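You operate a simulated robot arm through the tools that you are given. There is no shell and no other tool.

You are at the controls of a simulated robot arm. One attempt, no reset.

Task
Pour about 60 ml of water into the mixing cup and stir until the powder dissolves.
Fine: use the wooden stirrer, stand it back in its jar, put the water jug back.

It is judged by the outcome, as a careful person would: the job done as asked, and still so three seconds after it is handed in. It fails if anything else is knocked over, pushed out of place, dropped, spilled or broken.

Robot
A 6-joint arm with a two-finger parallel gripper, fixed in place. Base frame: the origin is at the foot of the arm, x ahead of it, y to its left, z up; the work surface is at about z = 860. Units: mm, degrees, N and s.
With the tool pointing down near the work surface it reaches from about 260 to 680 mm from the base axis. Its first joint turns from -66.0 to 66.0 degrees. Payload 2.9 kg.
The TCP is the grasp point between the finger pads, 30 mm short of the fingertips. In the tool frame z runs along the fingers and y along their closing line. The gripper opens to 110 mm. The fingers are 20 mm wide and 10 mm thick; the gripper's body (48 by 112 mm) begins 55 mm behind the TCP.
Orientation is told as [roll, pitch, yaw] about the base's x, y, z axes, in that order, counted from this pose: with the fingers straight down and closing along the base's y, the tool's x points along the base's -x, its y along +y and its z along -z.

Tools
- The arm moves only by the tool arm_command. Its argument "moves" is a list of rows, each an object of numbers (a shift or turn left out is 0, a gripper value left out holds the last): "x", "y", "z": the shift along the base's x, y, z in units of 50 mm (1.0 is 50 mm); "rx", "ry", "rz": the turn, a rotation vector about the base's x, y, z in units of 5 degrees (1.0 is 5 degrees); "grip": the finger opening in mm, from 0 to 110. In form: [{"x": .., "y": .., "z": .., "rx": .., "ry": .., "rz": .., "grip": ..}, ...]. A call has 1 to 20 rows; each row shifts and turns the commanded pose from where the row before left it. A call with a number of a shift or a turn outside -1 to 1 is refused whole. Each row takes 0.2 s and may step no farther than 50 mm and 8.6 degrees from the row before; otherwise, or with a gripper value out of range, the whole call is refused. A pose out of reach is approached as far as the arm can. The call stops where the force on the tool passes 40 N (or 10 N more than at its start, if that is more) or the arm is blocked; 0.2 s more then pass. Each finger travels about 108 mm/s and halts on what it meets, pressing with about 20 N; the grip force reading is that of the motor and also rises with nothing between the fingers. The clock runs only during rows and for 0.2 s after the last one: add rows that do not move to give the fingers time. It gives the time, the measured TCP pose, the force on the tool (base axes), the opening and the grip force at its end, in the units of the frame above (readings bear some noise), with the torque about the TCP (base axes, N m) and any sound that the robot's microphone picked up, and new pictures: "show" is both (left out), scene, wrist or none.
- Cameras (640 x 400 px; columns grow to the right, rows downward): "scene" is fixed at [72.8, 422, 1414.2]; the picture's right is [-0.83, -0.56, 0.00], its down [-0.16, 0.23, -0.96] and it looks along [0.54, -0.80, -0.28] (base axes); focal length 329 px, centre (320, 200). "wrist" rides on the gripper at [72, 17, -103] in the tool frame; the picture's right is [-0.23, 0.97, 0.00], its down [-0.76, -0.18, -0.62] and it looks along [-0.61, -0.14, 0.78] (tool axes); focal length 222 px, centre (320, 200). There is no depth. A picture from a camera that has moved, and an enlarged one, comes with that camera's place and axes in the base frame and with its lens.
- enlarge(camera, box): a new picture of the part [left, top, right, bottom] of that camera's present view, enlarged. The clock stands still meanwhile.
- sign_off(): hands the job in; it is judged then, once.

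Nothing tells you positions but the pictures and the camera data. Unless the task says otherwise, let go and move clear before handing in.

The tools are called after ">>>" by a JSON object that holds its "fn" and its "kwargs". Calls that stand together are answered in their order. arm_command: Moves the arm, as the interface text tells. Its arguments: {"type":"object","properties":{"moves":{"type":"array","items":{"type":"object","properties":{"x":{"type":"number"},"y":{"type":"number"},"z":{"type":"number"},"rx":{"type":"number"},"ry":{"type":"number"},"rz":{"type":"number"},"grip":{"type":"number"}}}},"show":{"type":"string","enum":["both","scene","wrist","none"]}},"required":["moves"]} The other tools are called the same way: enlarge (camera, box) takes an enlarged picture of a part of a camera's view; sign_off () hands the job in.

At the start:

```text
t: 0.0
ee_pos: [319.1, -286.4, 1242.9]
ee_rot: [0.1, 0.1, 0.1]
ft_force: [-0.9, 0.3, 0.2]
torque: [-0.01, 0.02, 0.01]
grip_width: 110.0
gripper_force: 0.1
```

scene: 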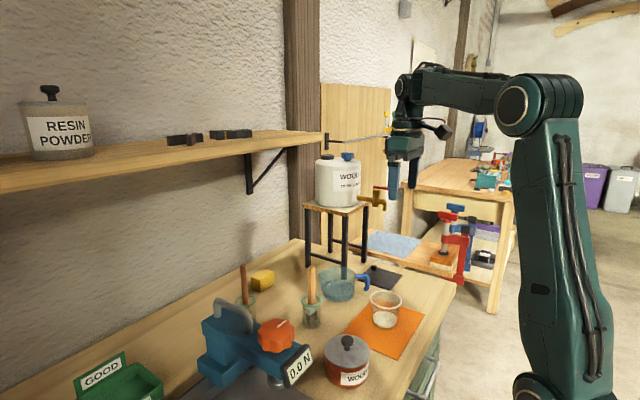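
wrist: 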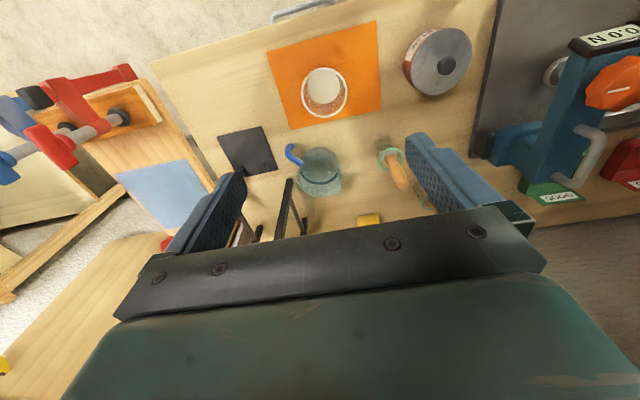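

I see a bench with an orange mat carrying the mixing cup, a glass jug with a blue handle near the stand, and two jars with stirrers. I'll look closer before moving.

>>> {"fn": "enlarge", "kwargs": {"camera": "scene", "box": [220, 240, 460, 390]}}

>>> {"fn": "enlarge", "kwargs": {"camera": "wrist", "box": [200, 0, 520, 240]}}

>>> {"fn": "enlarge", "kwargs": {"camera": "scene", "box": [290, 130, 410, 290]}}

```text
2.67 times, centred on (340, 315) of scene
camera zoom: at [72.8, 422.0, 1414.2], right [-0.83, -0.56, 0.0], down [-0.16, 0.23, -0.96], along [0.54, -0.8, -0.28], focal length 877 px, centre (267, -107)
```

zoom: 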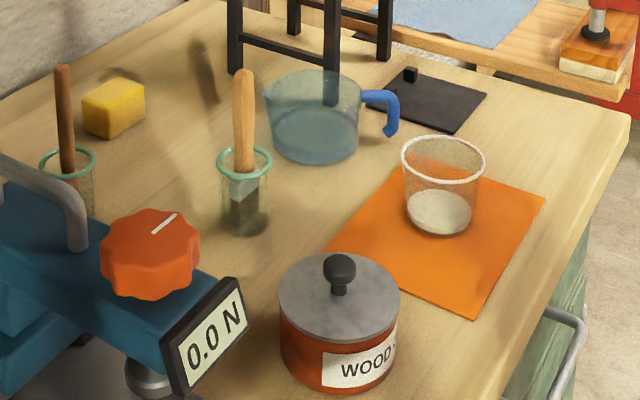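

```text
1.67 times, centred on (360, 120) of wrist
camera zoom: at [246.0, -269.1, 1347.2], right [0.23, 0.97, 0.0], down [0.76, -0.18, 0.62], along [0.61, -0.14, -0.78], focal length 370 px, centre (253, 333)
```

zoom: 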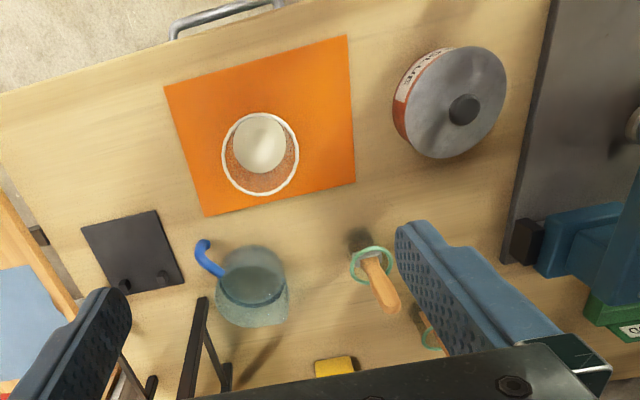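

```text
2.50 times, centred on (350, 210) of scene
camera zoom: at [72.8, 422.0, 1414.2], right [-0.83, -0.56, 0.0], down [-0.16, 0.23, -0.96], along [0.54, -0.8, -0.28], focal length 822 px, centre (245, 175)
```

zoom: 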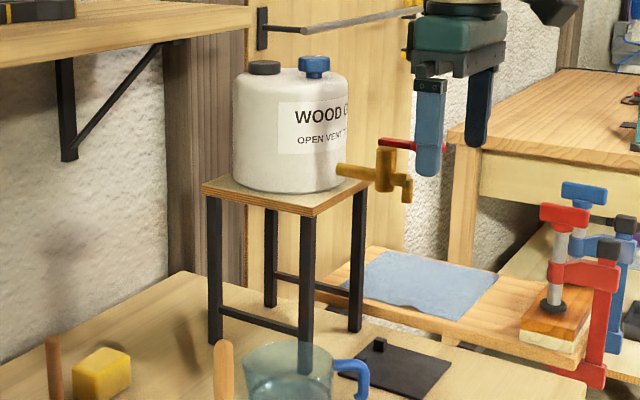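

The cup is around (345,-290) with its rim near z≈926, the jug around (513,-330), and the jars around (508,-180) and (663,-104). I'll move to a nearer view of the jars to tell which stirrer is wooden.

>>> {"fn": "arm_command", "kwargs": {"moves": [{"y": 0.7, "z": -0.5}, {"y": 0.7, "z": -0.6}, {"y": 0.7, "z": -0.6}, {"y": 0.2, "z": -0.5}], "show": "wrist"}}

>>> {"fn": "enlarge", "kwargs": {"camera": "wrist", "box": [200, 0, 520, 200]}}

>>> {"fn": "enlarge", "kwargs": {"camera": "scene", "box": [230, 255, 350, 330]}}

>>> {"fn": "enlarge", "kwargs": {"camera": "scene", "box": [310, 250, 430, 340]}}

```text
t: 1.0
ee_pos: [321.1, -168.8, 1133.9]
ee_rot: [0.0, -0.1, -0.1]
ft_force: [-0.2, 0.3, -0.3]
torque: [0.02, 0.01, 0.0]
grip_width: 110.0
gripper_force: 0.1
camera wrist: at [246.8, -153.4, 1237.1], right [0.23, 0.97, 0.0], down [0.76, -0.18, 0.62], along [0.61, -0.14, -0.78], focal length 222 px, centre (320, 200)
```

wrist: 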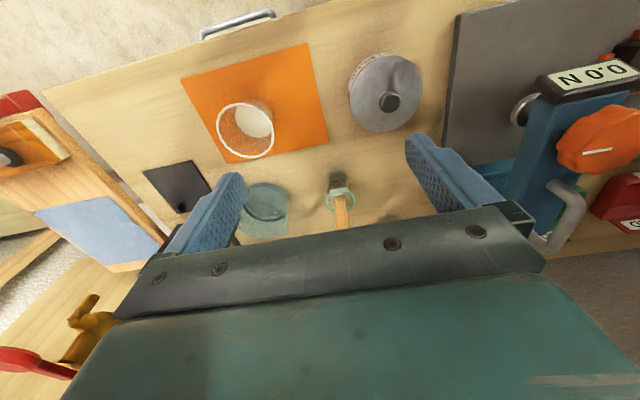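

```text
2.00 times, centred on (360, 100) of wrist
camera zoom: at [246.8, -153.4, 1237.1], right [0.23, 0.97, 0.0], down [0.76, -0.18, 0.62], along [0.61, -0.14, -0.78], focal length 444 px, centre (240, 400)
```

zoom: 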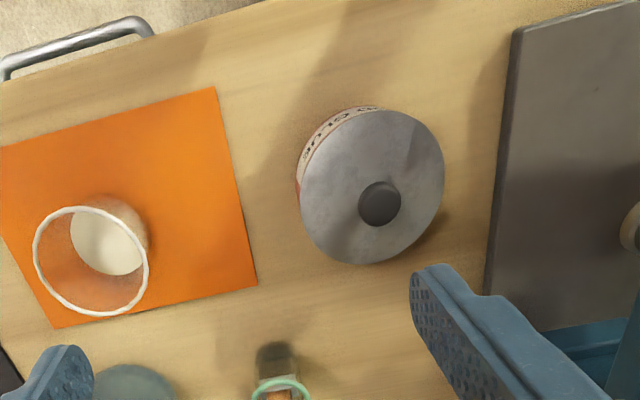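

```text
5.33 times, centred on (290, 292) of scene
camera zoom: at [72.8, 422.0, 1414.2], right [-0.83, -0.56, 0.0], down [-0.16, 0.23, -0.96], along [0.54, -0.8, -0.28], focal length 1755 px, centre (480, -293)
```

zoom: 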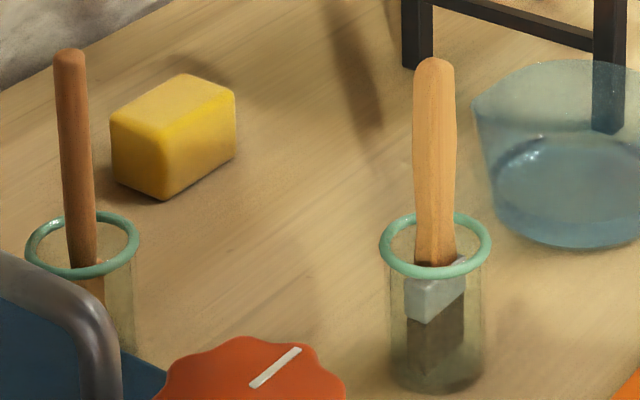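

```text
4.44 times, centred on (370, 295) of scene
camera zoom: at [72.8, 422.0, 1414.2], right [-0.83, -0.56, 0.0], down [-0.16, 0.23, -0.96], along [0.54, -0.8, -0.28], focal length 1462 px, centre (98, -222)
```

zoom: 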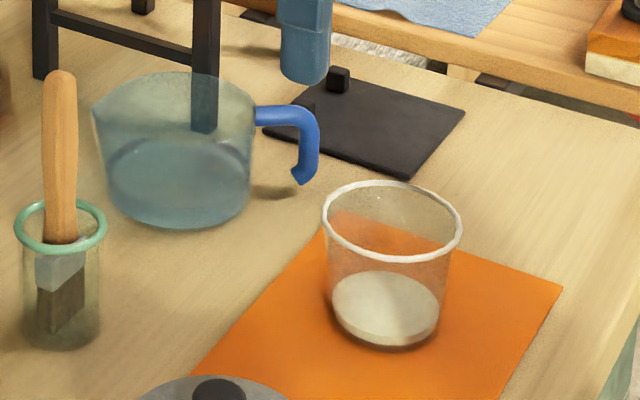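

The centre jar holds a paint brush with a metal ferrule, so the wooden stirrer should be the brown stick in the far jar. I'll move forward at a safe height for a better look at that jar and at the device next to it.

>>> {"fn": "arm_command", "kwargs": {"moves": [{"x": 0.6, "y": 0.3, "z": 0.3}, {"x": 0.6, "y": 0.3}, {"x": 0.6, "y": 0.3}, {"x": 0.6, "y": 0.3}], "show": "both"}}

>>> {"fn": "enlarge", "kwargs": {"camera": "wrist", "box": [220, 60, 460, 220]}}

```text
t: 2.0
ee_pos: [439.5, -108.9, 1148.2]
ee_rot: [0.1, 0.0, 0.0]
ft_force: [-0.5, -0.4, -0.3]
torque: [0.0, 0.03, 0.0]
grip_width: 109.9
gripper_force: 0.1
camera wrist: at [365.9, -93.6, 1251.9], right [0.23, 0.97, 0.0], down [0.76, -0.18, 0.62], along [0.61, -0.14, -0.78], focal length 222 px, centre (320, 200)
```

scene: 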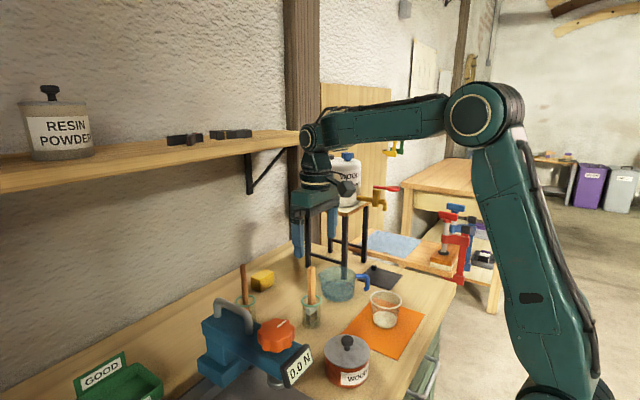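
wrist: 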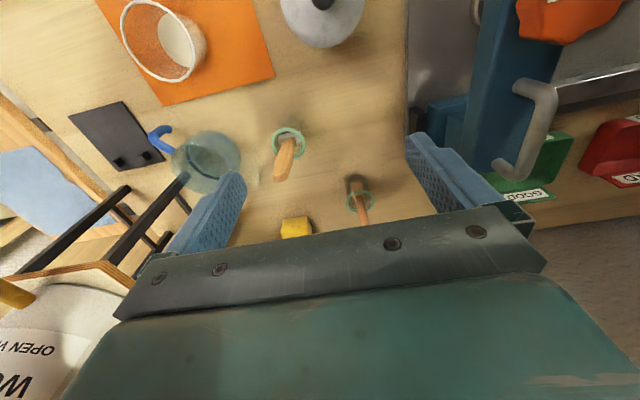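

```text
2.50 times, centred on (340, 140) of wrist
camera zoom: at [365.9, -93.6, 1251.9], right [0.23, 0.97, 0.0], down [0.76, -0.18, 0.62], along [0.61, -0.14, -0.78], focal length 555 px, centre (270, 350)
```

zoom: 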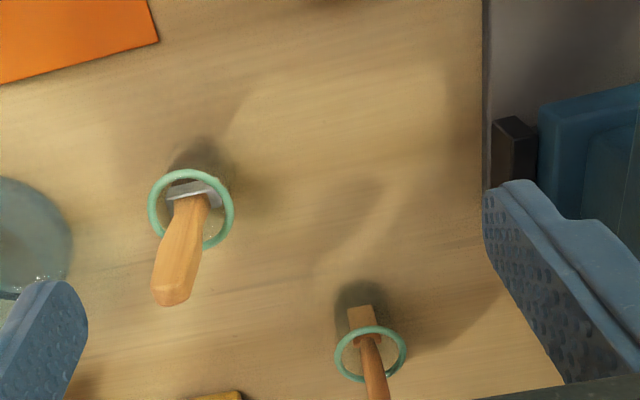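

The far jar at about (638,-80), rim z≈932, holds an all-wood paddle stirrer, so that is the one to use. Now I'll look at the jug and its handle from closer.

>>> {"fn": "arm_command", "kwargs": {"moves": [{"x": -0.4, "y": -0.8}, {"x": -0.3, "y": -0.8}, {"x": -0.3, "y": -0.8}, {"y": -0.8}, {"y": -0.8, "z": -0.4}, {"z": -0.5}, {"z": -0.4}], "show": "wrist"}}

>>> {"fn": "enlarge", "kwargs": {"camera": "wrist", "box": [220, 40, 460, 220]}}

>>> {"fn": "enlarge", "kwargs": {"camera": "scene", "box": [300, 230, 420, 340]}}

```text
t: 3.6
ee_pos: [389.8, -310.8, 1082.2]
ee_rot: [0.0, 0.0, 0.0]
ft_force: [0.4, 0.5, 0.5]
torque: [-0.03, 0.0, 0.05]
grip_width: 109.9
gripper_force: 0.1
camera wrist: at [316.0, -294.5, 1187.2], right [0.23, 0.97, 0.0], down [0.76, -0.18, 0.62], along [0.61, -0.14, -0.78], focal length 222 px, centre (320, 200)
```

wrist: 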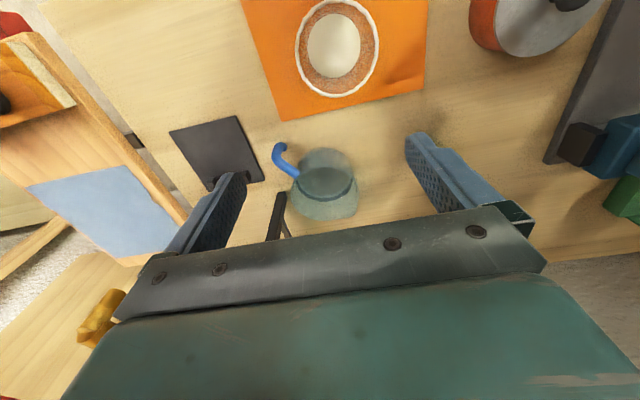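

```text
2.22 times, centred on (340, 130) of wrist
camera zoom: at [316.0, -294.5, 1187.2], right [0.23, 0.97, 0.0], down [0.76, -0.18, 0.62], along [0.61, -0.14, -0.78], focal length 494 px, centre (276, 356)
```

zoom: 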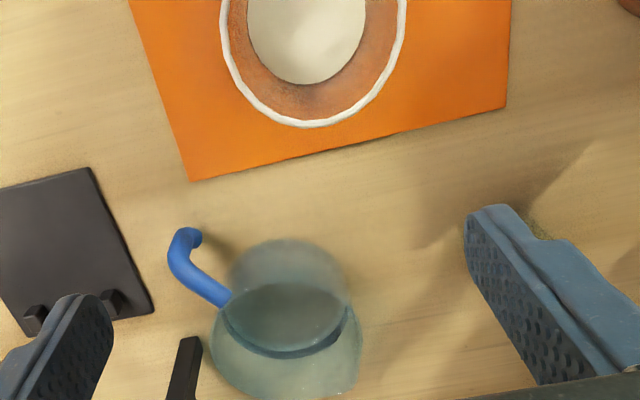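

```text
3.64 times, centred on (360, 285) of scene
camera zoom: at [72.8, 422.0, 1414.2], right [-0.83, -0.56, 0.0], down [-0.16, 0.23, -0.96], along [0.54, -0.8, -0.28], focal length 1196 px, centre (174, -109)
```

zoom: 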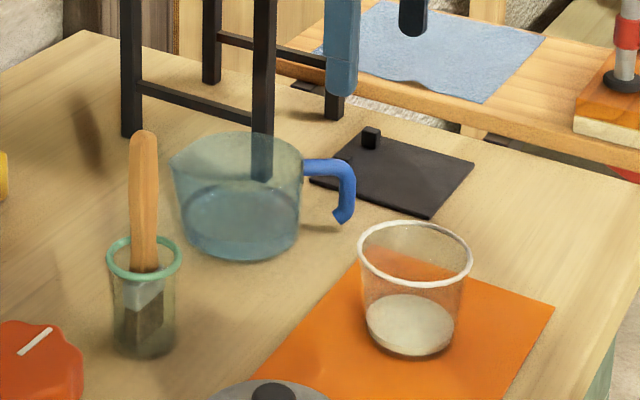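

The jug is centred near (516,-337), about 100 mm across and 75 mm tall. Its hook handle points along about (-0.82,-0.57), with the outer corner near (443,-387,916) and the spout on the opposite side. Before touching anything, I'll rehearse the yaw and pour tilt in free air above the cup to check the wrist can do it.

>>> {"fn": "arm_command", "kwargs": {"moves": [{"x": -0.38, "y": -0.106, "z": 0.11, "rz": 1}, {"x": -0.38, "y": -0.106, "z": 0.11, "rz": 1}, {"x": -0.38, "y": -0.106, "z": 0.11, "rz": 1}, {"x": -0.38, "y": -0.106, "z": 0.11, "rz": 1}, {"x": -0.38, "y": -0.106, "z": 0.11, "rz": 1}, {"x": -0.38, "y": -0.106, "z": 0.11, "rz": 1}, {"x": -0.38, "y": -0.106, "z": 0.11, "rz": 1}, {"rx": -0.57, "ry": 0.82}, {"rx": -0.57, "ry": 0.82}, {"rx": -0.57, "ry": 0.82}, {"rx": -0.57, "ry": 0.82}, {"rx": -0.57, "ry": 0.82}, {"rx": -0.57, "ry": 0.82}], "show": "both"}}

```text
t: 6.4
ee_pos: [256.1, -347.1, 1122.3]
ee_rot: [0.2, 30.0, 35.1]
ft_force: [-0.1, -0.7, -0.7]
torque: [0.0, 0.01, 0.01]
grip_width: 110.2
gripper_force: 0.1
camera wrist: at [237.0, -340.6, 1248.3], right [-0.4, 0.91, -0.11], down [0.9, 0.41, 0.16], along [0.19, -0.04, -0.98], focal length 222 px, centre (320, 200)
```

scene: 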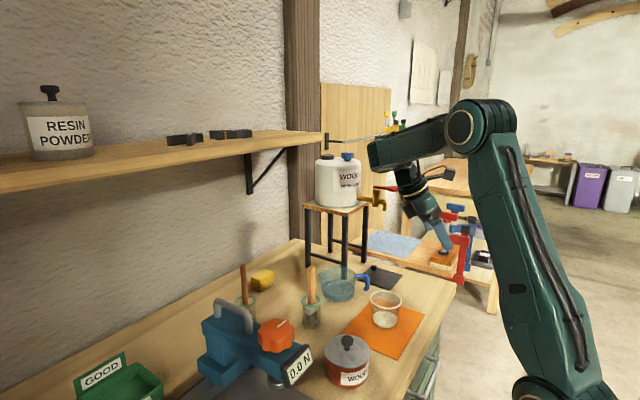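
wrist: 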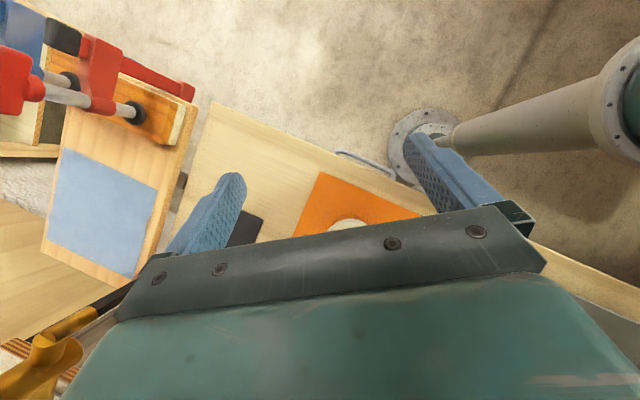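

The first 30° went as commanded. I'll continue the rehearsal to 70°.

>>> {"fn": "arm_command", "kwargs": {"moves": [{"rx": -0.57, "ry": 0.82}, {"rx": -0.57, "ry": 0.82}, {"rx": -0.57, "ry": 0.82}, {"rx": -0.57, "ry": 0.82}, {"rx": -0.57, "ry": 0.82}, {"rx": -0.57, "ry": 0.82}, {"rx": -0.57, "ry": 0.82}, {"rx": -0.57, "ry": 0.82}], "show": "scene"}}

>>> {"fn": "enlarge", "kwargs": {"camera": "scene", "box": [340, 120, 500, 340]}}

```text
t: 8.2
ee_pos: [180.7, -350.0, 1042.6]
ee_rot: [0.1, 69.6, 35.5]
ft_force: [0.4, 0.5, -0.6]
torque: [0.01, 0.0, -0.02]
grip_width: 109.6
gripper_force: 0.0
out of reach, approached as far as the arm can: row 3, 4, 5, 6, 7, 8
```

scene: 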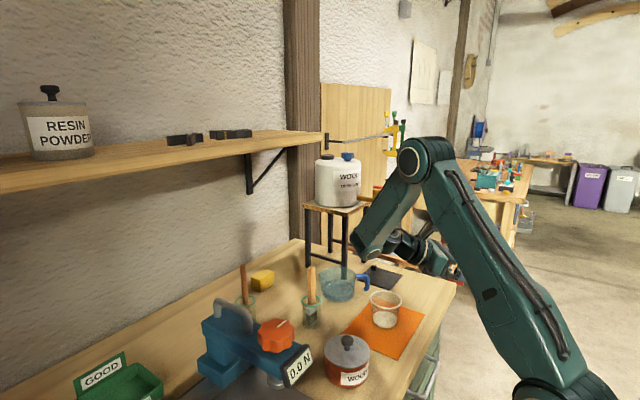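

```text
1.82 times, centred on (420, 230) of scene
camera zoom: at [72.8, 422.0, 1414.2], right [-0.83, -0.56, 0.0], down [-0.16, 0.23, -0.96], along [0.54, -0.8, -0.28], focal length 598 px, centre (138, 146)
```

zoom: 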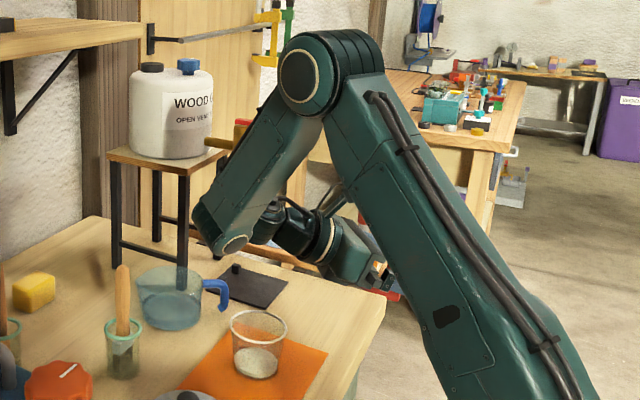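

With a vertical grasp the arm runs out of range past about 40°. I'll grip the handle with the tool pre-tilted back by about 35° instead, so the pour ends near +20°, and first check that this range is reachable.

>>> {"fn": "arm_command", "kwargs": {"moves": [{"rx": 0.57, "ry": -0.82}, {"rx": 0.57, "ry": -0.82}, {"rx": 0.57, "ry": -0.82}, {"rx": 0.57, "ry": -0.82}, {"rx": 0.57, "ry": -0.82}, {"rx": 0.57, "ry": -0.82}, {"rx": 0.57, "ry": -0.82}, {"rx": 0.57, "ry": -0.82}, {"rx": 0.57, "ry": -0.82}, {"rx": 0.57, "ry": -0.82}, {"rx": 0.57, "ry": -0.82}, {"rx": 0.57, "ry": -0.82}, {"rx": 0.57, "ry": -0.82}, {"rx": 0.57, "ry": -0.82}], "show": "none"}}

>>> {"fn": "arm_command", "kwargs": {"moves": [{"rx": 0.57, "ry": -0.82, "z": -0.2}, {"rx": 0.57, "ry": -0.82, "z": -0.2}, {"rx": 0.57, "ry": -0.82, "z": -0.2}, {"rx": 0.57, "ry": -0.82, "z": -0.2}, {"rx": 0.57, "ry": -0.82, "z": -0.2}, {"rx": 0.57, "ry": -0.82, "z": -0.2}, {"rx": 0.57, "ry": -0.82, "z": -0.2}], "show": "both"}}

```text
t: 11.2
ee_pos: [181.9, -351.4, 1042.0]
ee_rot: [-0.1, -0.2, 35.0]
ft_force: [0.1, 0.1, -0.1]
torque: [0.05, 0.0, -0.03]
grip_width: 110.3
gripper_force: 0.2
```

```text
t: 12.8
ee_pos: [311.2, -281.9, 964.2]
ee_rot: [-0.1, -34.9, 34.9]
ft_force: [0.0, -0.7, -0.6]
torque: [0.01, 0.0, 0.0]
grip_width: 110.0
gripper_force: 0.1
out of reach, approached as far as the arm can: row 1, 2, 3, 4, 5, 6, 7
camera wrist: at [203.5, -335.5, 1008.3], right [-0.41, 0.91, 0.13], down [0.32, 0.01, 0.95], along [0.86, 0.42, -0.29], focal length 222 px, centre (320, 200)
```

scene: 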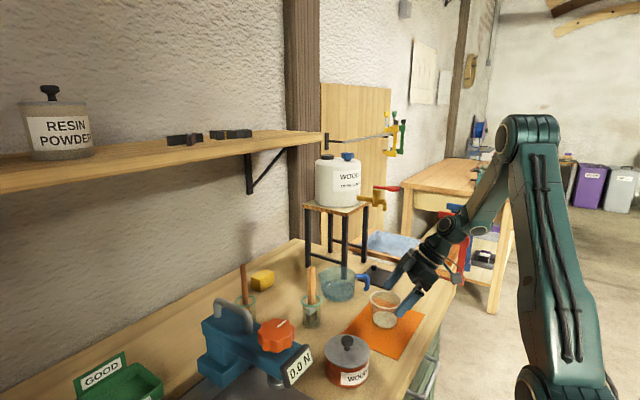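
wrist: 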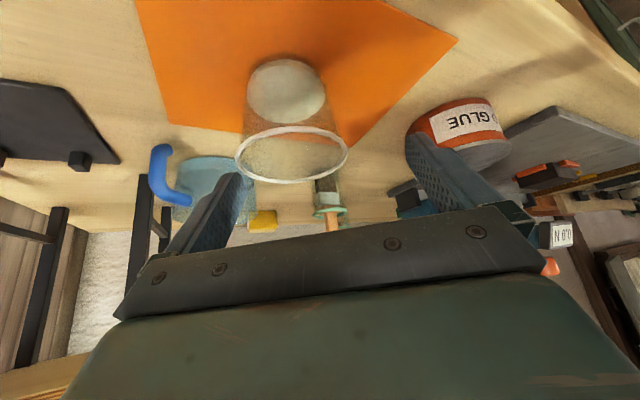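

The reach failure let the TCP drift down near the cup (no contact, force about 0). The limit looks like joint 1 at -66°. I'll back straight up before anything else.

>>> {"fn": "arm_command", "kwargs": {"moves": [{"z": 0.5}, {"z": 0.8}, {"z": 0.8}, {"x": 0.4, "z": 0.4}], "show": "scene"}}

>>> {"fn": "enlarge", "kwargs": {"camera": "scene", "box": [310, 250, 430, 340]}}

```text
t: 13.8
ee_pos: [337.0, -278.0, 1088.6]
ee_rot: [-0.2, -34.9, 35.0]
ft_force: [0.4, -0.4, -0.4]
torque: [0.03, 0.01, 0.02]
grip_width: 109.8
gripper_force: 0.1
out of reach, approached as far as the arm can: row 2, 3
```

scene: 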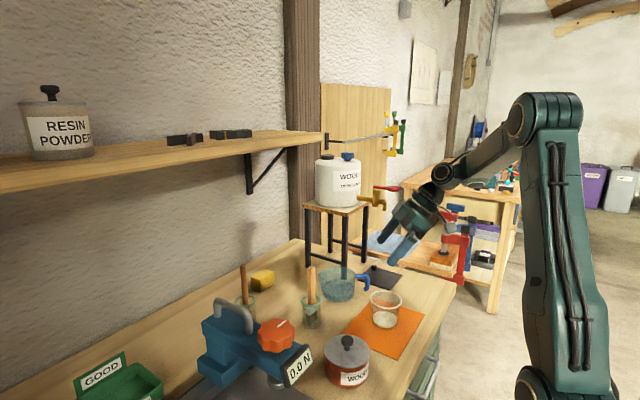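

```text
4.44 times, centred on (370, 295) of scene
camera zoom: at [72.8, 422.0, 1414.2], right [-0.83, -0.56, 0.0], down [-0.16, 0.23, -0.96], along [0.54, -0.8, -0.28], focal length 1462 px, centre (98, -222)
```

zoom: 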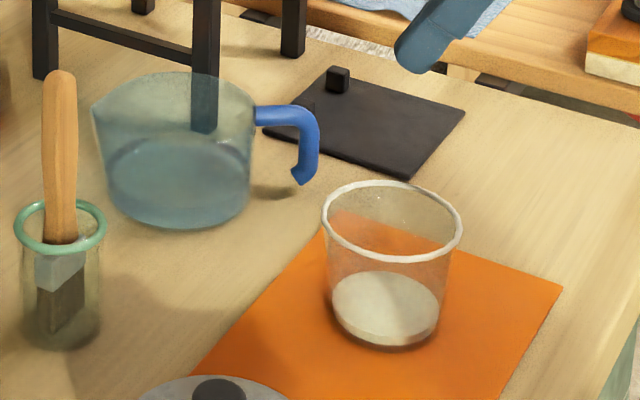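

Clear again. I'll settle on a 30° pre-tilt and move to hover above the handle for a precise look.

>>> {"fn": "arm_command", "kwargs": {"moves": [{"x": 0.46, "y": -0.46, "rx": -0.57, "ry": 0.82}, {"x": 0.46, "y": -0.46, "z": -0.2}, {"x": 0.46, "y": -0.46, "z": -0.3}, {"x": 0.46, "y": -0.46, "z": -0.4}], "show": "both"}}

>>> {"fn": "enlarge", "kwargs": {"camera": "wrist", "box": [220, 40, 420, 220]}}

>>> {"fn": "enlarge", "kwargs": {"camera": "scene", "box": [310, 230, 430, 310]}}

```text
t: 14.8
ee_pos: [429.3, -370.1, 1044.1]
ee_rot: [-0.1, -29.9, 35.1]
ft_force: [1.0, -1.1, -0.6]
torque: [0.02, 0.05, -0.01]
grip_width: 109.9
gripper_force: 0.1
camera wrist: at [324.7, -421.8, 1098.0], right [-0.4, 0.91, 0.11], down [0.39, 0.06, 0.92], along [0.83, 0.41, -0.37], focal length 222 px, centre (320, 200)
```

scene: 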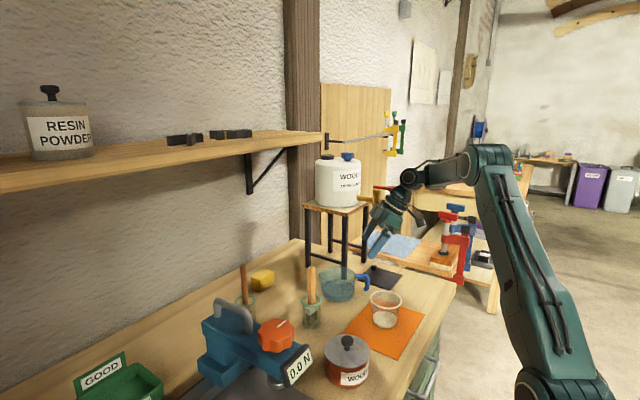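
wrist: 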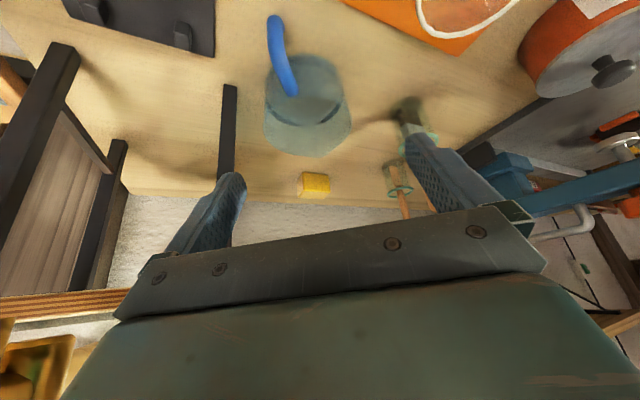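

```text
2.22 times, centred on (320, 130) of wrist
camera zoom: at [324.7, -421.8, 1098.0], right [-0.4, 0.91, 0.11], down [0.39, 0.06, 0.92], along [0.83, 0.41, -0.37], focal length 494 px, centre (320, 356)
```

zoom: 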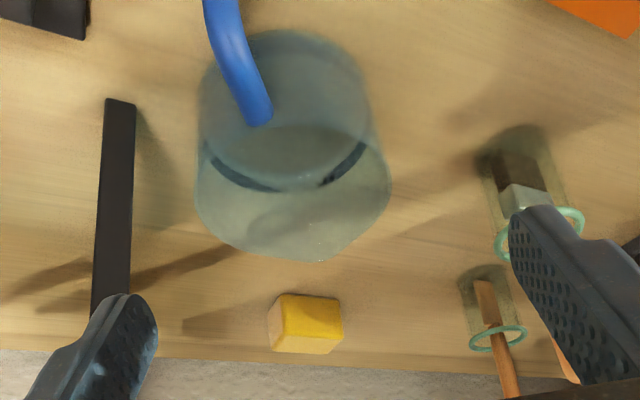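

```text
5.00 times, centred on (370, 270) of scene
camera zoom: at [72.8, 422.0, 1414.2], right [-0.83, -0.56, 0.0], down [-0.16, 0.23, -0.96], along [0.54, -0.8, -0.28], focal length 1645 px, centre (70, -150)
```

zoom: 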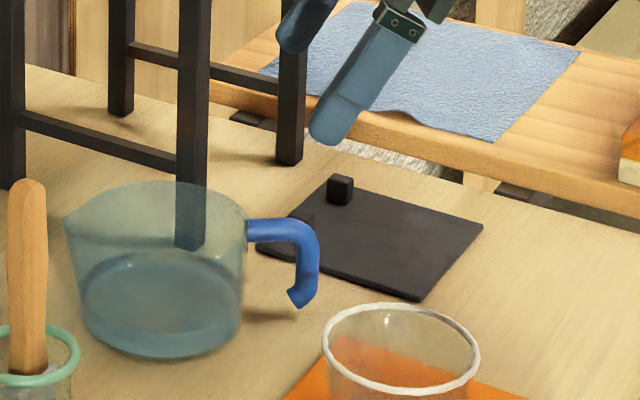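

From two views I place the handle's vertical bar at about (447,-386), z 876–925, and the spout tip at (560,-299,931), so the pour direction is about 37.5°. I'll narrow the fingers, align and descend partway to check.

>>> {"fn": "arm_command", "kwargs": {"moves": [{"x": 0.2, "y": -0.13, "rz": 0.2, "grip": 50}, {"x": 0.21, "y": -0.14, "rz": 0.2}, {"z": -0.4}, {"z": -0.5}, {"z": -0.4}, {}], "show": "both"}}

>>> {"fn": "enlarge", "kwargs": {"camera": "wrist", "box": [220, 0, 420, 220]}}

>>> {"fn": "enlarge", "kwargs": {"camera": "scene", "box": [310, 230, 430, 310]}}

```text
t: 16.2
ee_pos: [449.7, -383.8, 978.3]
ee_rot: [0.0, -29.9, 36.9]
ft_force: [-0.4, -0.4, 0.5]
torque: [0.02, 0.01, -0.01]
grip_width: 50.2
gripper_force: 0.1
camera wrist: at [347.1, -439.4, 1032.0], right [-0.43, 0.9, 0.11], down [0.38, 0.07, 0.92], along [0.82, 0.44, -0.37], focal length 222 px, centre (320, 200)
```

scene: 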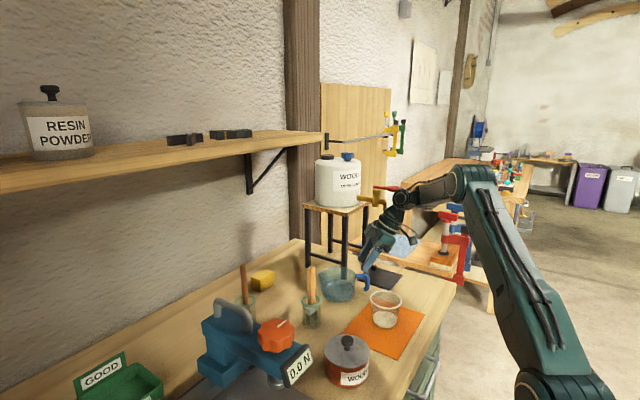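
wrist: 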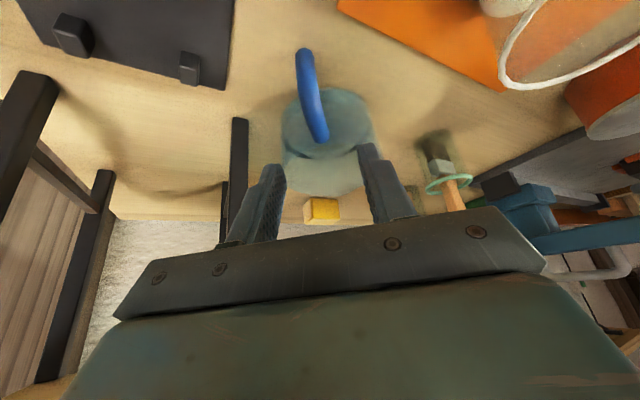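

```text
1.82 times, centred on (320, 110) of wrist
camera zoom: at [347.1, -439.4, 1032.0], right [-0.43, 0.9, 0.11], down [0.38, 0.07, 0.92], along [0.82, 0.44, -0.37], focal length 404 px, centre (320, 364)
```

zoom: 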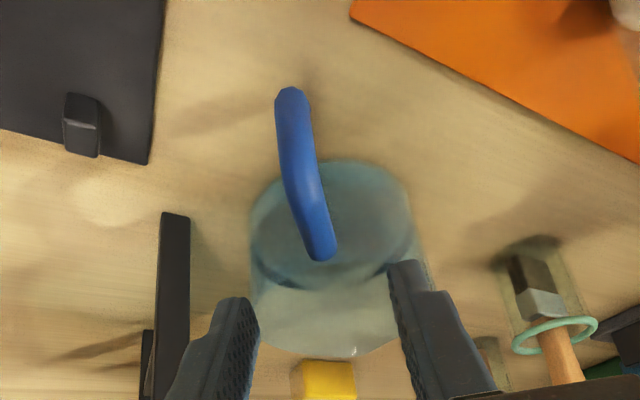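

```text
5.00 times, centred on (370, 270) of scene
camera zoom: at [72.8, 422.0, 1414.2], right [-0.83, -0.56, 0.0], down [-0.16, 0.23, -0.96], along [0.54, -0.8, -0.28], focal length 1645 px, centre (70, -150)
```

zoom: 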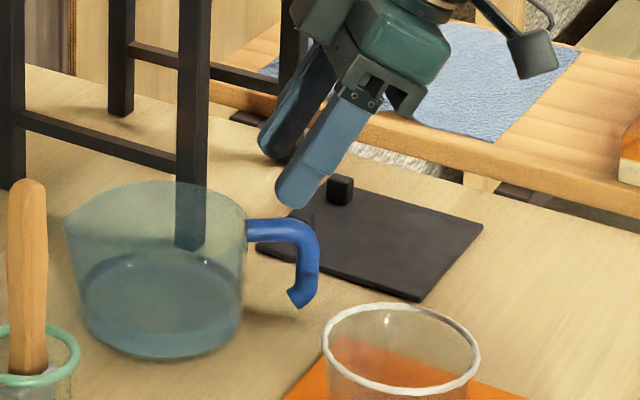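

The handle lines up with the finger plane to within about a millimetre. I'll descend the remaining 73 mm around the handle.

>>> {"fn": "arm_command", "kwargs": {"moves": [{"z": -0.4}, {"z": -0.4}, {"z": -0.36}, {"z": -0.3}, {}], "show": "both"}}

>>> {"fn": "enlarge", "kwargs": {"camera": "scene", "box": [310, 230, 430, 310]}}

>>> {"fn": "enlarge", "kwargs": {"camera": "wrist", "box": [220, 40, 420, 240]}}

```text
t: 17.4
ee_pos: [451.0, -383.3, 905.5]
ee_rot: [0.0, -29.9, 37.0]
ft_force: [0.0, -0.5, -0.8]
torque: [-0.03, -0.03, 0.01]
grip_width: 50.0
gripper_force: 0.0
camera wrist: at [347.8, -439.0, 959.0], right [-0.43, 0.9, 0.11], down [0.38, 0.07, 0.92], along [0.82, 0.44, -0.37], focal length 222 px, centre (320, 200)
```

scene: 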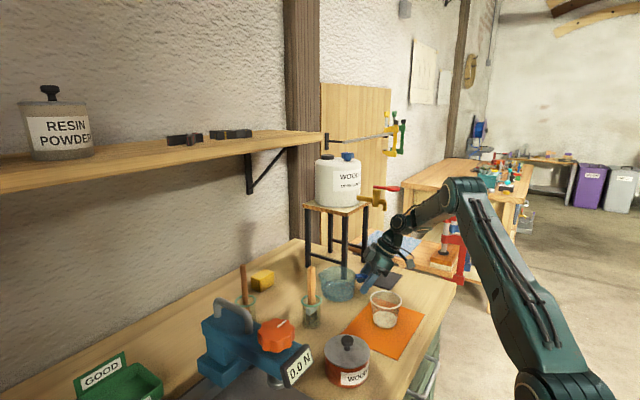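
wrist: 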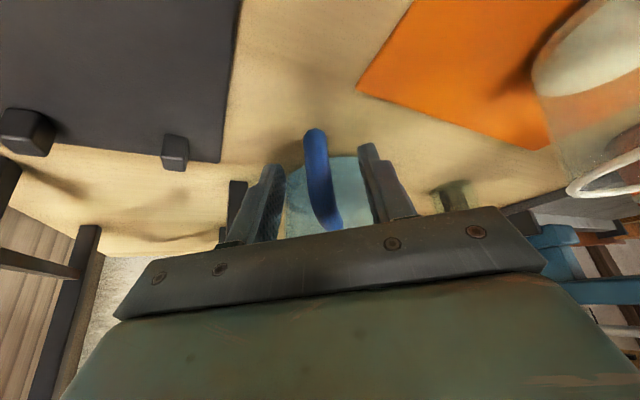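

```text
5.00 times, centred on (370, 270) of scene
camera zoom: at [72.8, 422.0, 1414.2], right [-0.83, -0.56, 0.0], down [-0.16, 0.23, -0.96], along [0.54, -0.8, -0.28], focal length 1645 px, centre (70, -150)
```

zoom: 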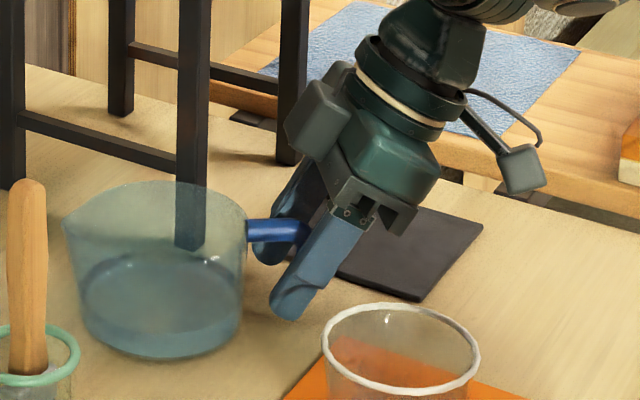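

```text
2.00 times, centred on (320, 140) of wrist
camera zoom: at [347.8, -439.0, 959.0], right [-0.43, 0.9, 0.11], down [0.38, 0.07, 0.92], along [0.82, 0.44, -0.37], focal length 444 px, centre (320, 320)
```

zoom: 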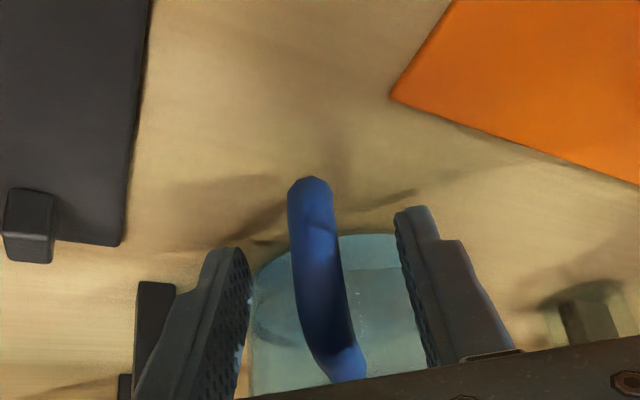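

The fingers straddle the handle and the body is clear of the rim. I'll close on the handle.

>>> {"fn": "arm_command", "kwargs": {"moves": [{"grip": 35}, {"grip": 20}, {"grip": 0}, {}, {}, {}], "show": "scene"}}

>>> {"fn": "enlarge", "kwargs": {"camera": "scene", "box": [310, 230, 430, 310]}}

```text
t: 18.8
ee_pos: [450.1, -383.6, 905.0]
ee_rot: [-0.1, -30.0, 37.1]
ft_force: [-0.2, 0.0, 0.3]
torque: [-0.03, -0.11, 0.1]
grip_width: 13.8
gripper_force: 19.8
```

scene: 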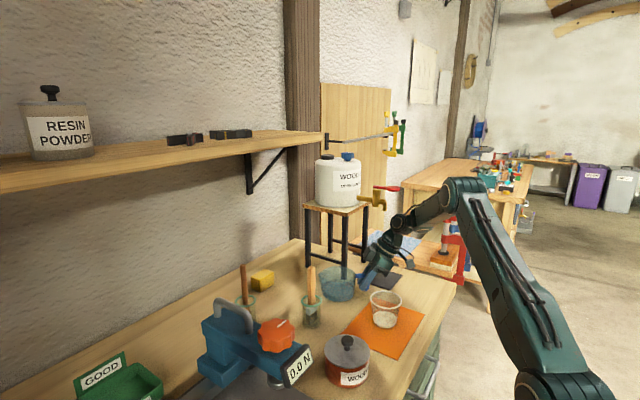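

```text
5.00 times, centred on (370, 270) of scene
camera zoom: at [72.8, 422.0, 1414.2], right [-0.83, -0.56, 0.0], down [-0.16, 0.23, -0.96], along [0.54, -0.8, -0.28], focal length 1645 px, centre (70, -150)
```

zoom: 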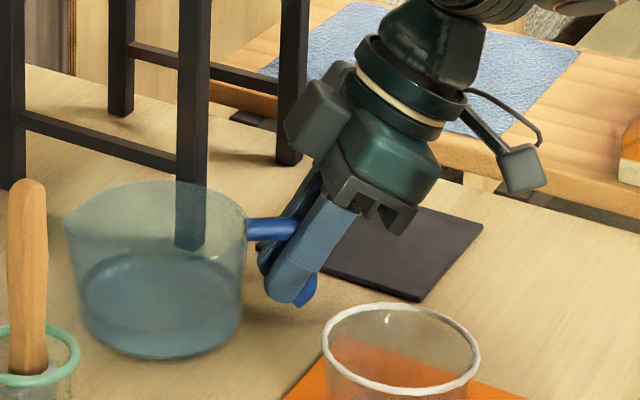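

The handle is held at 13.8 mm. I'll lift 12 mm slowly and check for sag.

>>> {"fn": "arm_command", "kwargs": {"moves": [{"z": 0.06}, {"z": 0.06}, {"z": 0.06}, {"z": 0.06}, {}, {}], "show": "scene"}}

>>> {"fn": "enlarge", "kwargs": {"camera": "scene", "box": [310, 230, 430, 310]}}

```text
t: 20.2
ee_pos: [449.6, -384.8, 916.8]
ee_rot: [-0.2, -30.0, 37.0]
ft_force: [0.1, 0.3, -2.8]
torque: [-0.07, 0.13, 0.0]
grip_width: 13.8
gripper_force: 20.1
```

scene: 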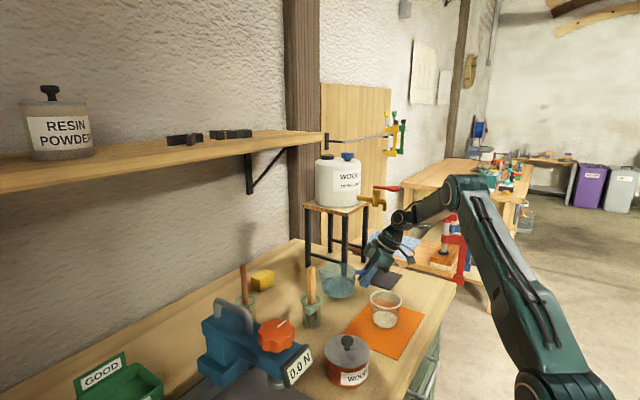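

```text
5.00 times, centred on (370, 270) of scene
camera zoom: at [72.9, 422.0, 1414.2], right [-0.83, -0.56, 0.0], down [-0.16, 0.23, -0.96], along [0.54, -0.8, -0.28], focal length 1645 px, centre (70, -150)
```

zoom: 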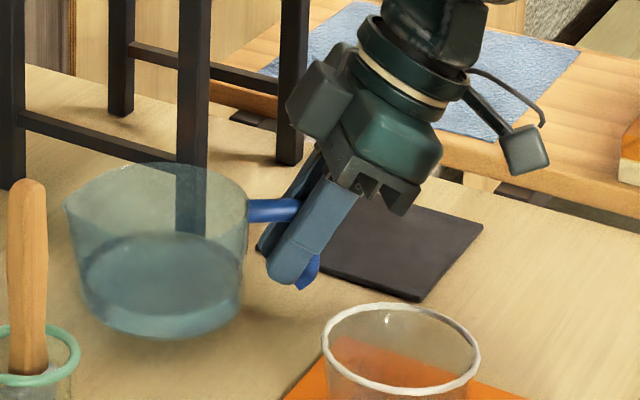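

The jug is off the table and level, with no visible sag. I'll lift it higher and take several still force readings to get a weight baseline for measuring the pour.

>>> {"fn": "arm_command", "kwargs": {"moves": [{"z": 0.25}, {"z": 0.4}, {"z": 0.5}, {"z": 0.5}, {"z": 0.5}, {"z": 0.5}, {"z": 0.31}, {}, {}, {}], "show": "scene"}}

>>> {"fn": "arm_command", "kwargs": {"moves": [{}], "show": "none"}}

>>> {"fn": "arm_command", "kwargs": {"moves": [{}], "show": "none"}}

>>> {"fn": "arm_command", "kwargs": {"moves": [{}], "show": "none"}}

>>> {"fn": "arm_command", "kwargs": {"moves": [{}], "show": "none"}}

>>> {"fn": "arm_command", "kwargs": {"moves": [{}], "show": "none"}}

>>> {"fn": "arm_command", "kwargs": {"moves": [{}], "show": "none"}}

>>> {"fn": "arm_command", "kwargs": {"moves": [{}], "show": "none"}}

>>> {"fn": "arm_command", "kwargs": {"moves": [{}], "show": "none"}}

>>> {"fn": "enlarge", "kwargs": {"camera": "scene", "box": [310, 180, 430, 310]}}

```text
t: 22.4
ee_pos: [450.3, -383.9, 1065.9]
ee_rot: [-0.1, -30.0, 37.1]
ft_force: [1.1, 0.2, -1.7]
torque: [-0.1, 0.11, 0.01]
grip_width: 13.8
gripper_force: 19.8
```

scene: 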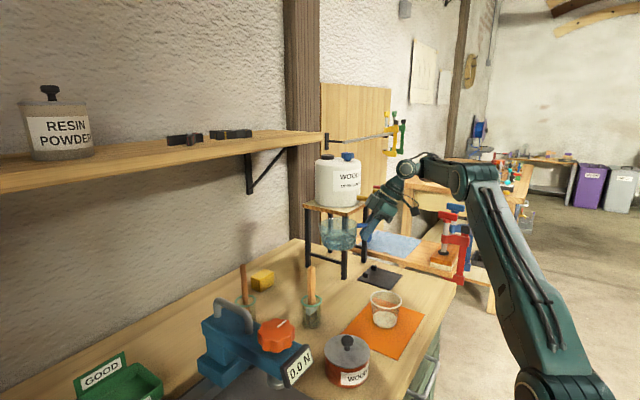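

```text
t: 22.8
ee_pos: [452.3, -383.9, 1065.3]
ee_rot: [-0.1, -30.0, 36.9]
ft_force: [0.4, 1.0, -1.3]
torque: [-0.07, 0.11, -0.04]
grip_width: 13.9
gripper_force: 19.8
```

```text
t: 23.2
ee_pos: [450.9, -383.1, 1064.0]
ee_rot: [-0.2, -30.0, 37.0]
ft_force: [-1.0, 0.1, -1.7]
torque: [-0.09, 0.09, -0.01]
grip_width: 13.7
gripper_force: 20.1
```

```text
t: 23.6
ee_pos: [450.4, -384.7, 1065.1]
ee_rot: [0.0, -29.9, 37.0]
ft_force: [-1.2, -0.4, -2.1]
torque: [-0.09, 0.16, 0.02]
grip_width: 13.7
gripper_force: 20.2
```

```text
t: 24.0
ee_pos: [451.5, -383.2, 1065.8]
ee_rot: [-0.1, -30.0, 36.9]
ft_force: [-0.4, -0.2, -2.2]
torque: [-0.11, 0.12, 0.0]
grip_width: 13.5
gripper_force: 19.9
```

```text
t: 24.4
ee_pos: [450.3, -382.5, 1065.7]
ee_rot: [-0.2, -30.0, 36.9]
ft_force: [-0.7, -0.1, -1.8]
torque: [-0.09, 0.13, 0.0]
grip_width: 13.9
gripper_force: 20.2
```

```text
t: 24.8
ee_pos: [450.3, -383.8, 1065.1]
ee_rot: [-0.2, -29.9, 36.9]
ft_force: [0.2, -0.3, -2.0]
torque: [-0.12, 0.1, -0.03]
grip_width: 13.6
gripper_force: 19.8
```

```text
t: 25.2
ee_pos: [450.8, -382.8, 1064.9]
ee_rot: [-0.1, -30.0, 37.1]
ft_force: [-0.5, 0.5, -1.6]
torque: [-0.1, 0.14, -0.01]
grip_width: 13.8
gripper_force: 20.2
```

```text
t: 25.6
ee_pos: [450.5, -384.1, 1065.9]
ee_rot: [-0.1, -29.9, 37.0]
ft_force: [0.3, 0.1, -2.1]
torque: [-0.1, 0.13, 0.0]
grip_width: 13.9
gripper_force: 20.0
```

```text
3.08 times, centred on (370, 245) of scene
camera zoom: at [72.9, 422.0, 1414.2], right [-0.83, -0.56, 0.0], down [-0.16, 0.23, -0.96], along [0.54, -0.8, -0.28], focal length 1012 px, centre (166, 62)
```

zoom: 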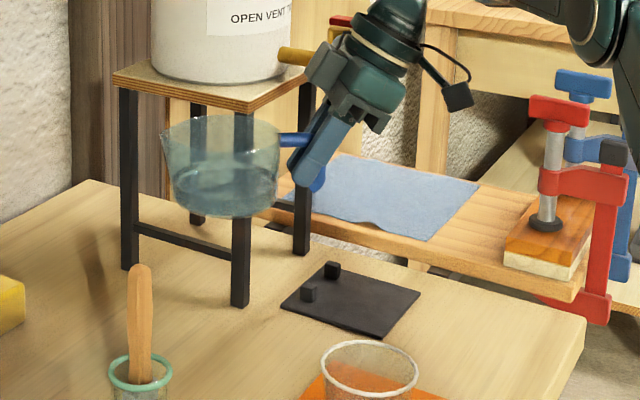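

The held weight averages about 1.83 N, with torque about 0.155 N·m, as a baseline. Now I'll carry the jug gently toward the cup, tilting it only to 30°.

>>> {"fn": "arm_command", "kwargs": {"moves": [{"x": -0.2, "y": 0.02, "rx": -0.25, "ry": 0.35}, {"x": -0.275, "y": 0.035, "rx": -0.4514, "ry": 0.599}, {"x": -0.275, "y": 0.035, "rx": -0.4514, "ry": 0.599}, {"x": -0.275, "y": 0.035, "rx": -0.4514, "ry": 0.599}, {"x": -0.275, "y": 0.035, "rx": -0.4514, "ry": 0.599}, {"x": -0.275, "y": 0.035, "rx": -0.4514, "ry": 0.599}, {"x": -0.275, "y": 0.035, "rx": -0.4514, "ry": 0.599}, {"x": -0.275, "y": 0.035, "rx": -0.4514, "ry": 0.599}, {"x": -0.075, "y": 0.015, "rx": -0.201, "ry": 0.25}, {}], "show": "scene"}}

>>> {"fn": "enlarge", "kwargs": {"camera": "scene", "box": [310, 160, 470, 340]}}

```text
t: 27.8
ee_pos: [339.9, -369.8, 1066.3]
ee_rot: [0.0, 0.1, 37.1]
ft_force: [-0.3, -0.6, -2.7]
torque: [-0.11, 0.12, 0.02]
grip_width: 14.1
gripper_force: 20.4
```

scene: 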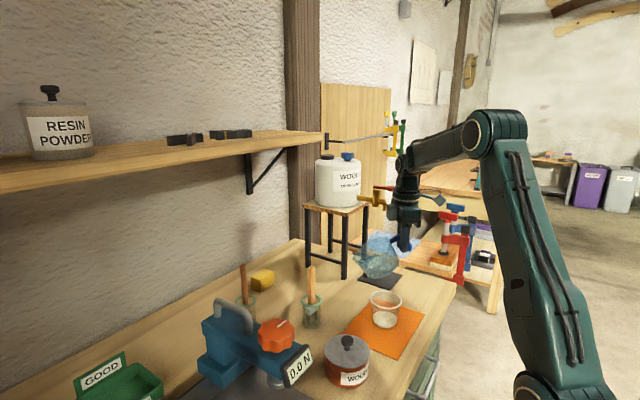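

```text
2.22 times, centred on (390, 250) of scene
camera zoom: at [72.9, 422.0, 1414.2], right [-0.83, -0.56, 0.0], down [-0.16, 0.23, -0.96], along [0.54, -0.8, -0.28], focal length 731 px, centre (164, 89)
```

zoom: 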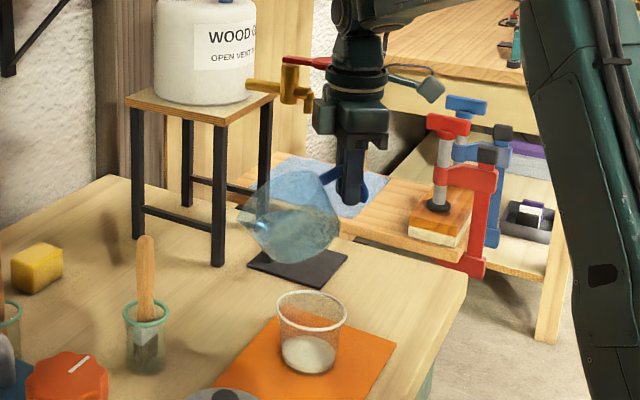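

Held firmly at 30° tilt. I'll zoom in to see where the water surface sits relative to the spout.

>>> {"fn": "enlarge", "kwargs": {"camera": "scene", "box": [345, 225, 415, 285]}}

>>> {"fn": "arm_command", "kwargs": {"moves": [{"x": -0.2}, {"x": -0.3}, {"x": -0.35, "y": -0.003}, {"x": -0.35, "y": -0.003}, {"x": -0.35, "y": -0.003}, {"x": -0.3, "y": -0.003}, {"x": -0.2, "y": -0.003}, {"x": -0.15}, {}, {}], "show": "scene"}}

>>> {"fn": "enlarge", "kwargs": {"camera": "scene", "box": [340, 220, 460, 340]}}

```text
6.67 times, centred on (380, 255) of scene
camera zoom: at [72.9, 422.0, 1414.2], right [-0.83, -0.56, 0.0], down [-0.16, 0.23, -0.96], along [0.54, -0.8, -0.28], focal length 2193 px, centre (-80, -167)
```

zoom: 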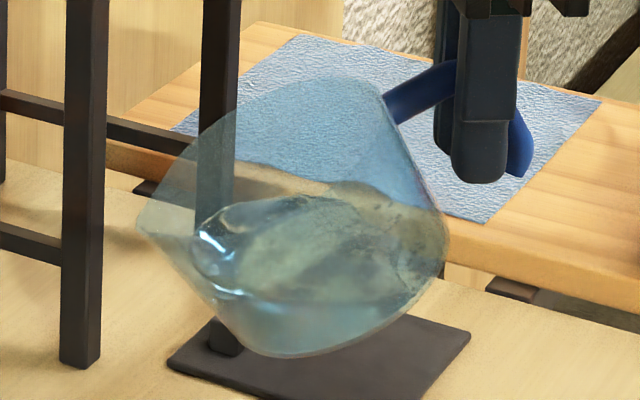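

```text
t: 30.0
ee_pos: [229.6, -368.9, 1065.1]
ee_rot: [0.0, 0.1, 37.0]
ft_force: [-0.3, 0.1, -2.4]
torque: [-0.07, 0.13, 0.01]
grip_width: 13.9
gripper_force: 20.1
```

scene: 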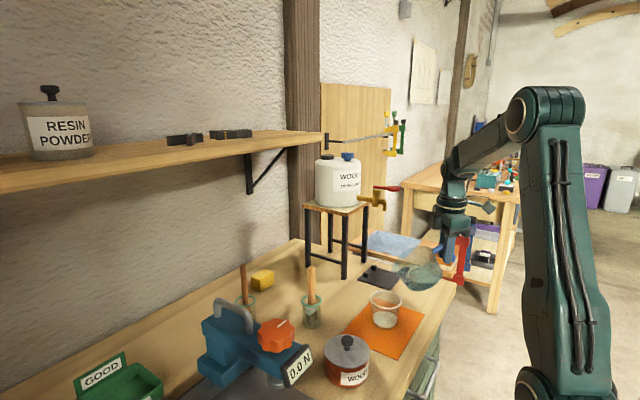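

```text
3.33 times, centred on (400, 280) of scene
camera zoom: at [72.8, 422.0, 1414.2], right [-0.83, -0.56, 0.0], down [-0.16, 0.23, -0.96], along [0.54, -0.8, -0.28], focal length 1097 px, centre (53, -67)
```

zoom: 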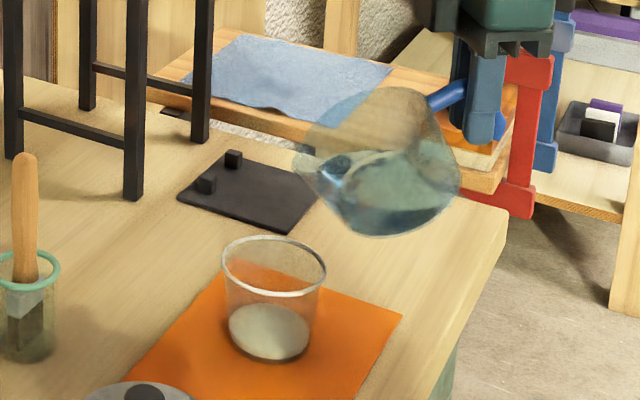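

The spout is right where expected: over the cup, about 9 mm short of centre, on line, and high. I'll tilt to 40° while keeping the lip in place, then check.

>>> {"fn": "arm_command", "kwargs": {"moves": [{"x": 0.041, "y": 0.02, "z": -0.05, "rx": -0.301, "ry": 0.4}, {"x": 0.041, "y": 0.02, "z": -0.05, "rx": -0.301, "ry": 0.4}, {"x": 0.041, "y": 0.02, "z": -0.05, "rx": -0.301, "ry": 0.4}, {"x": 0.041, "y": 0.02, "z": -0.05, "rx": -0.301, "ry": 0.4}, {}, {}], "show": "scene"}}

>>> {"fn": "enlarge", "kwargs": {"camera": "scene", "box": [355, 235, 425, 335]}}

```text
t: 31.4
ee_pos: [237.3, -365.4, 1055.5]
ee_rot: [0.0, 10.1, 37.0]
ft_force: [-0.5, -0.5, -1.5]
torque: [-0.04, 0.07, 0.02]
grip_width: 13.6
gripper_force: 19.7
```

scene: 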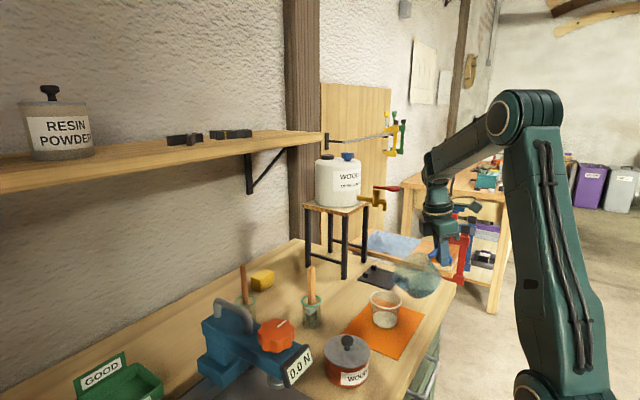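

```text
4.00 times, centred on (390, 285) of scene
camera zoom: at [72.8, 422.0, 1414.2], right [-0.83, -0.56, 0.0], down [-0.16, 0.23, -0.96], along [0.54, -0.8, -0.28], focal length 1316 px, centre (40, -140)
```

zoom: 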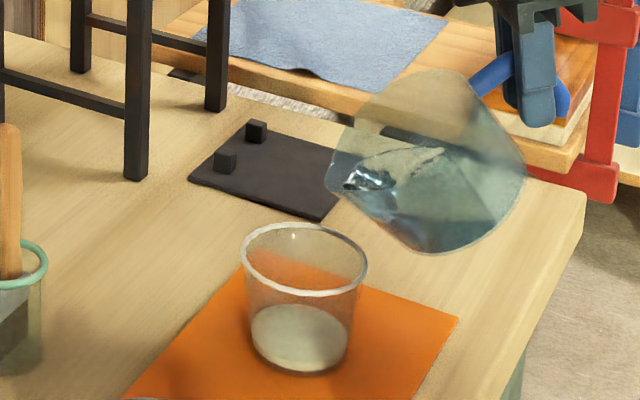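

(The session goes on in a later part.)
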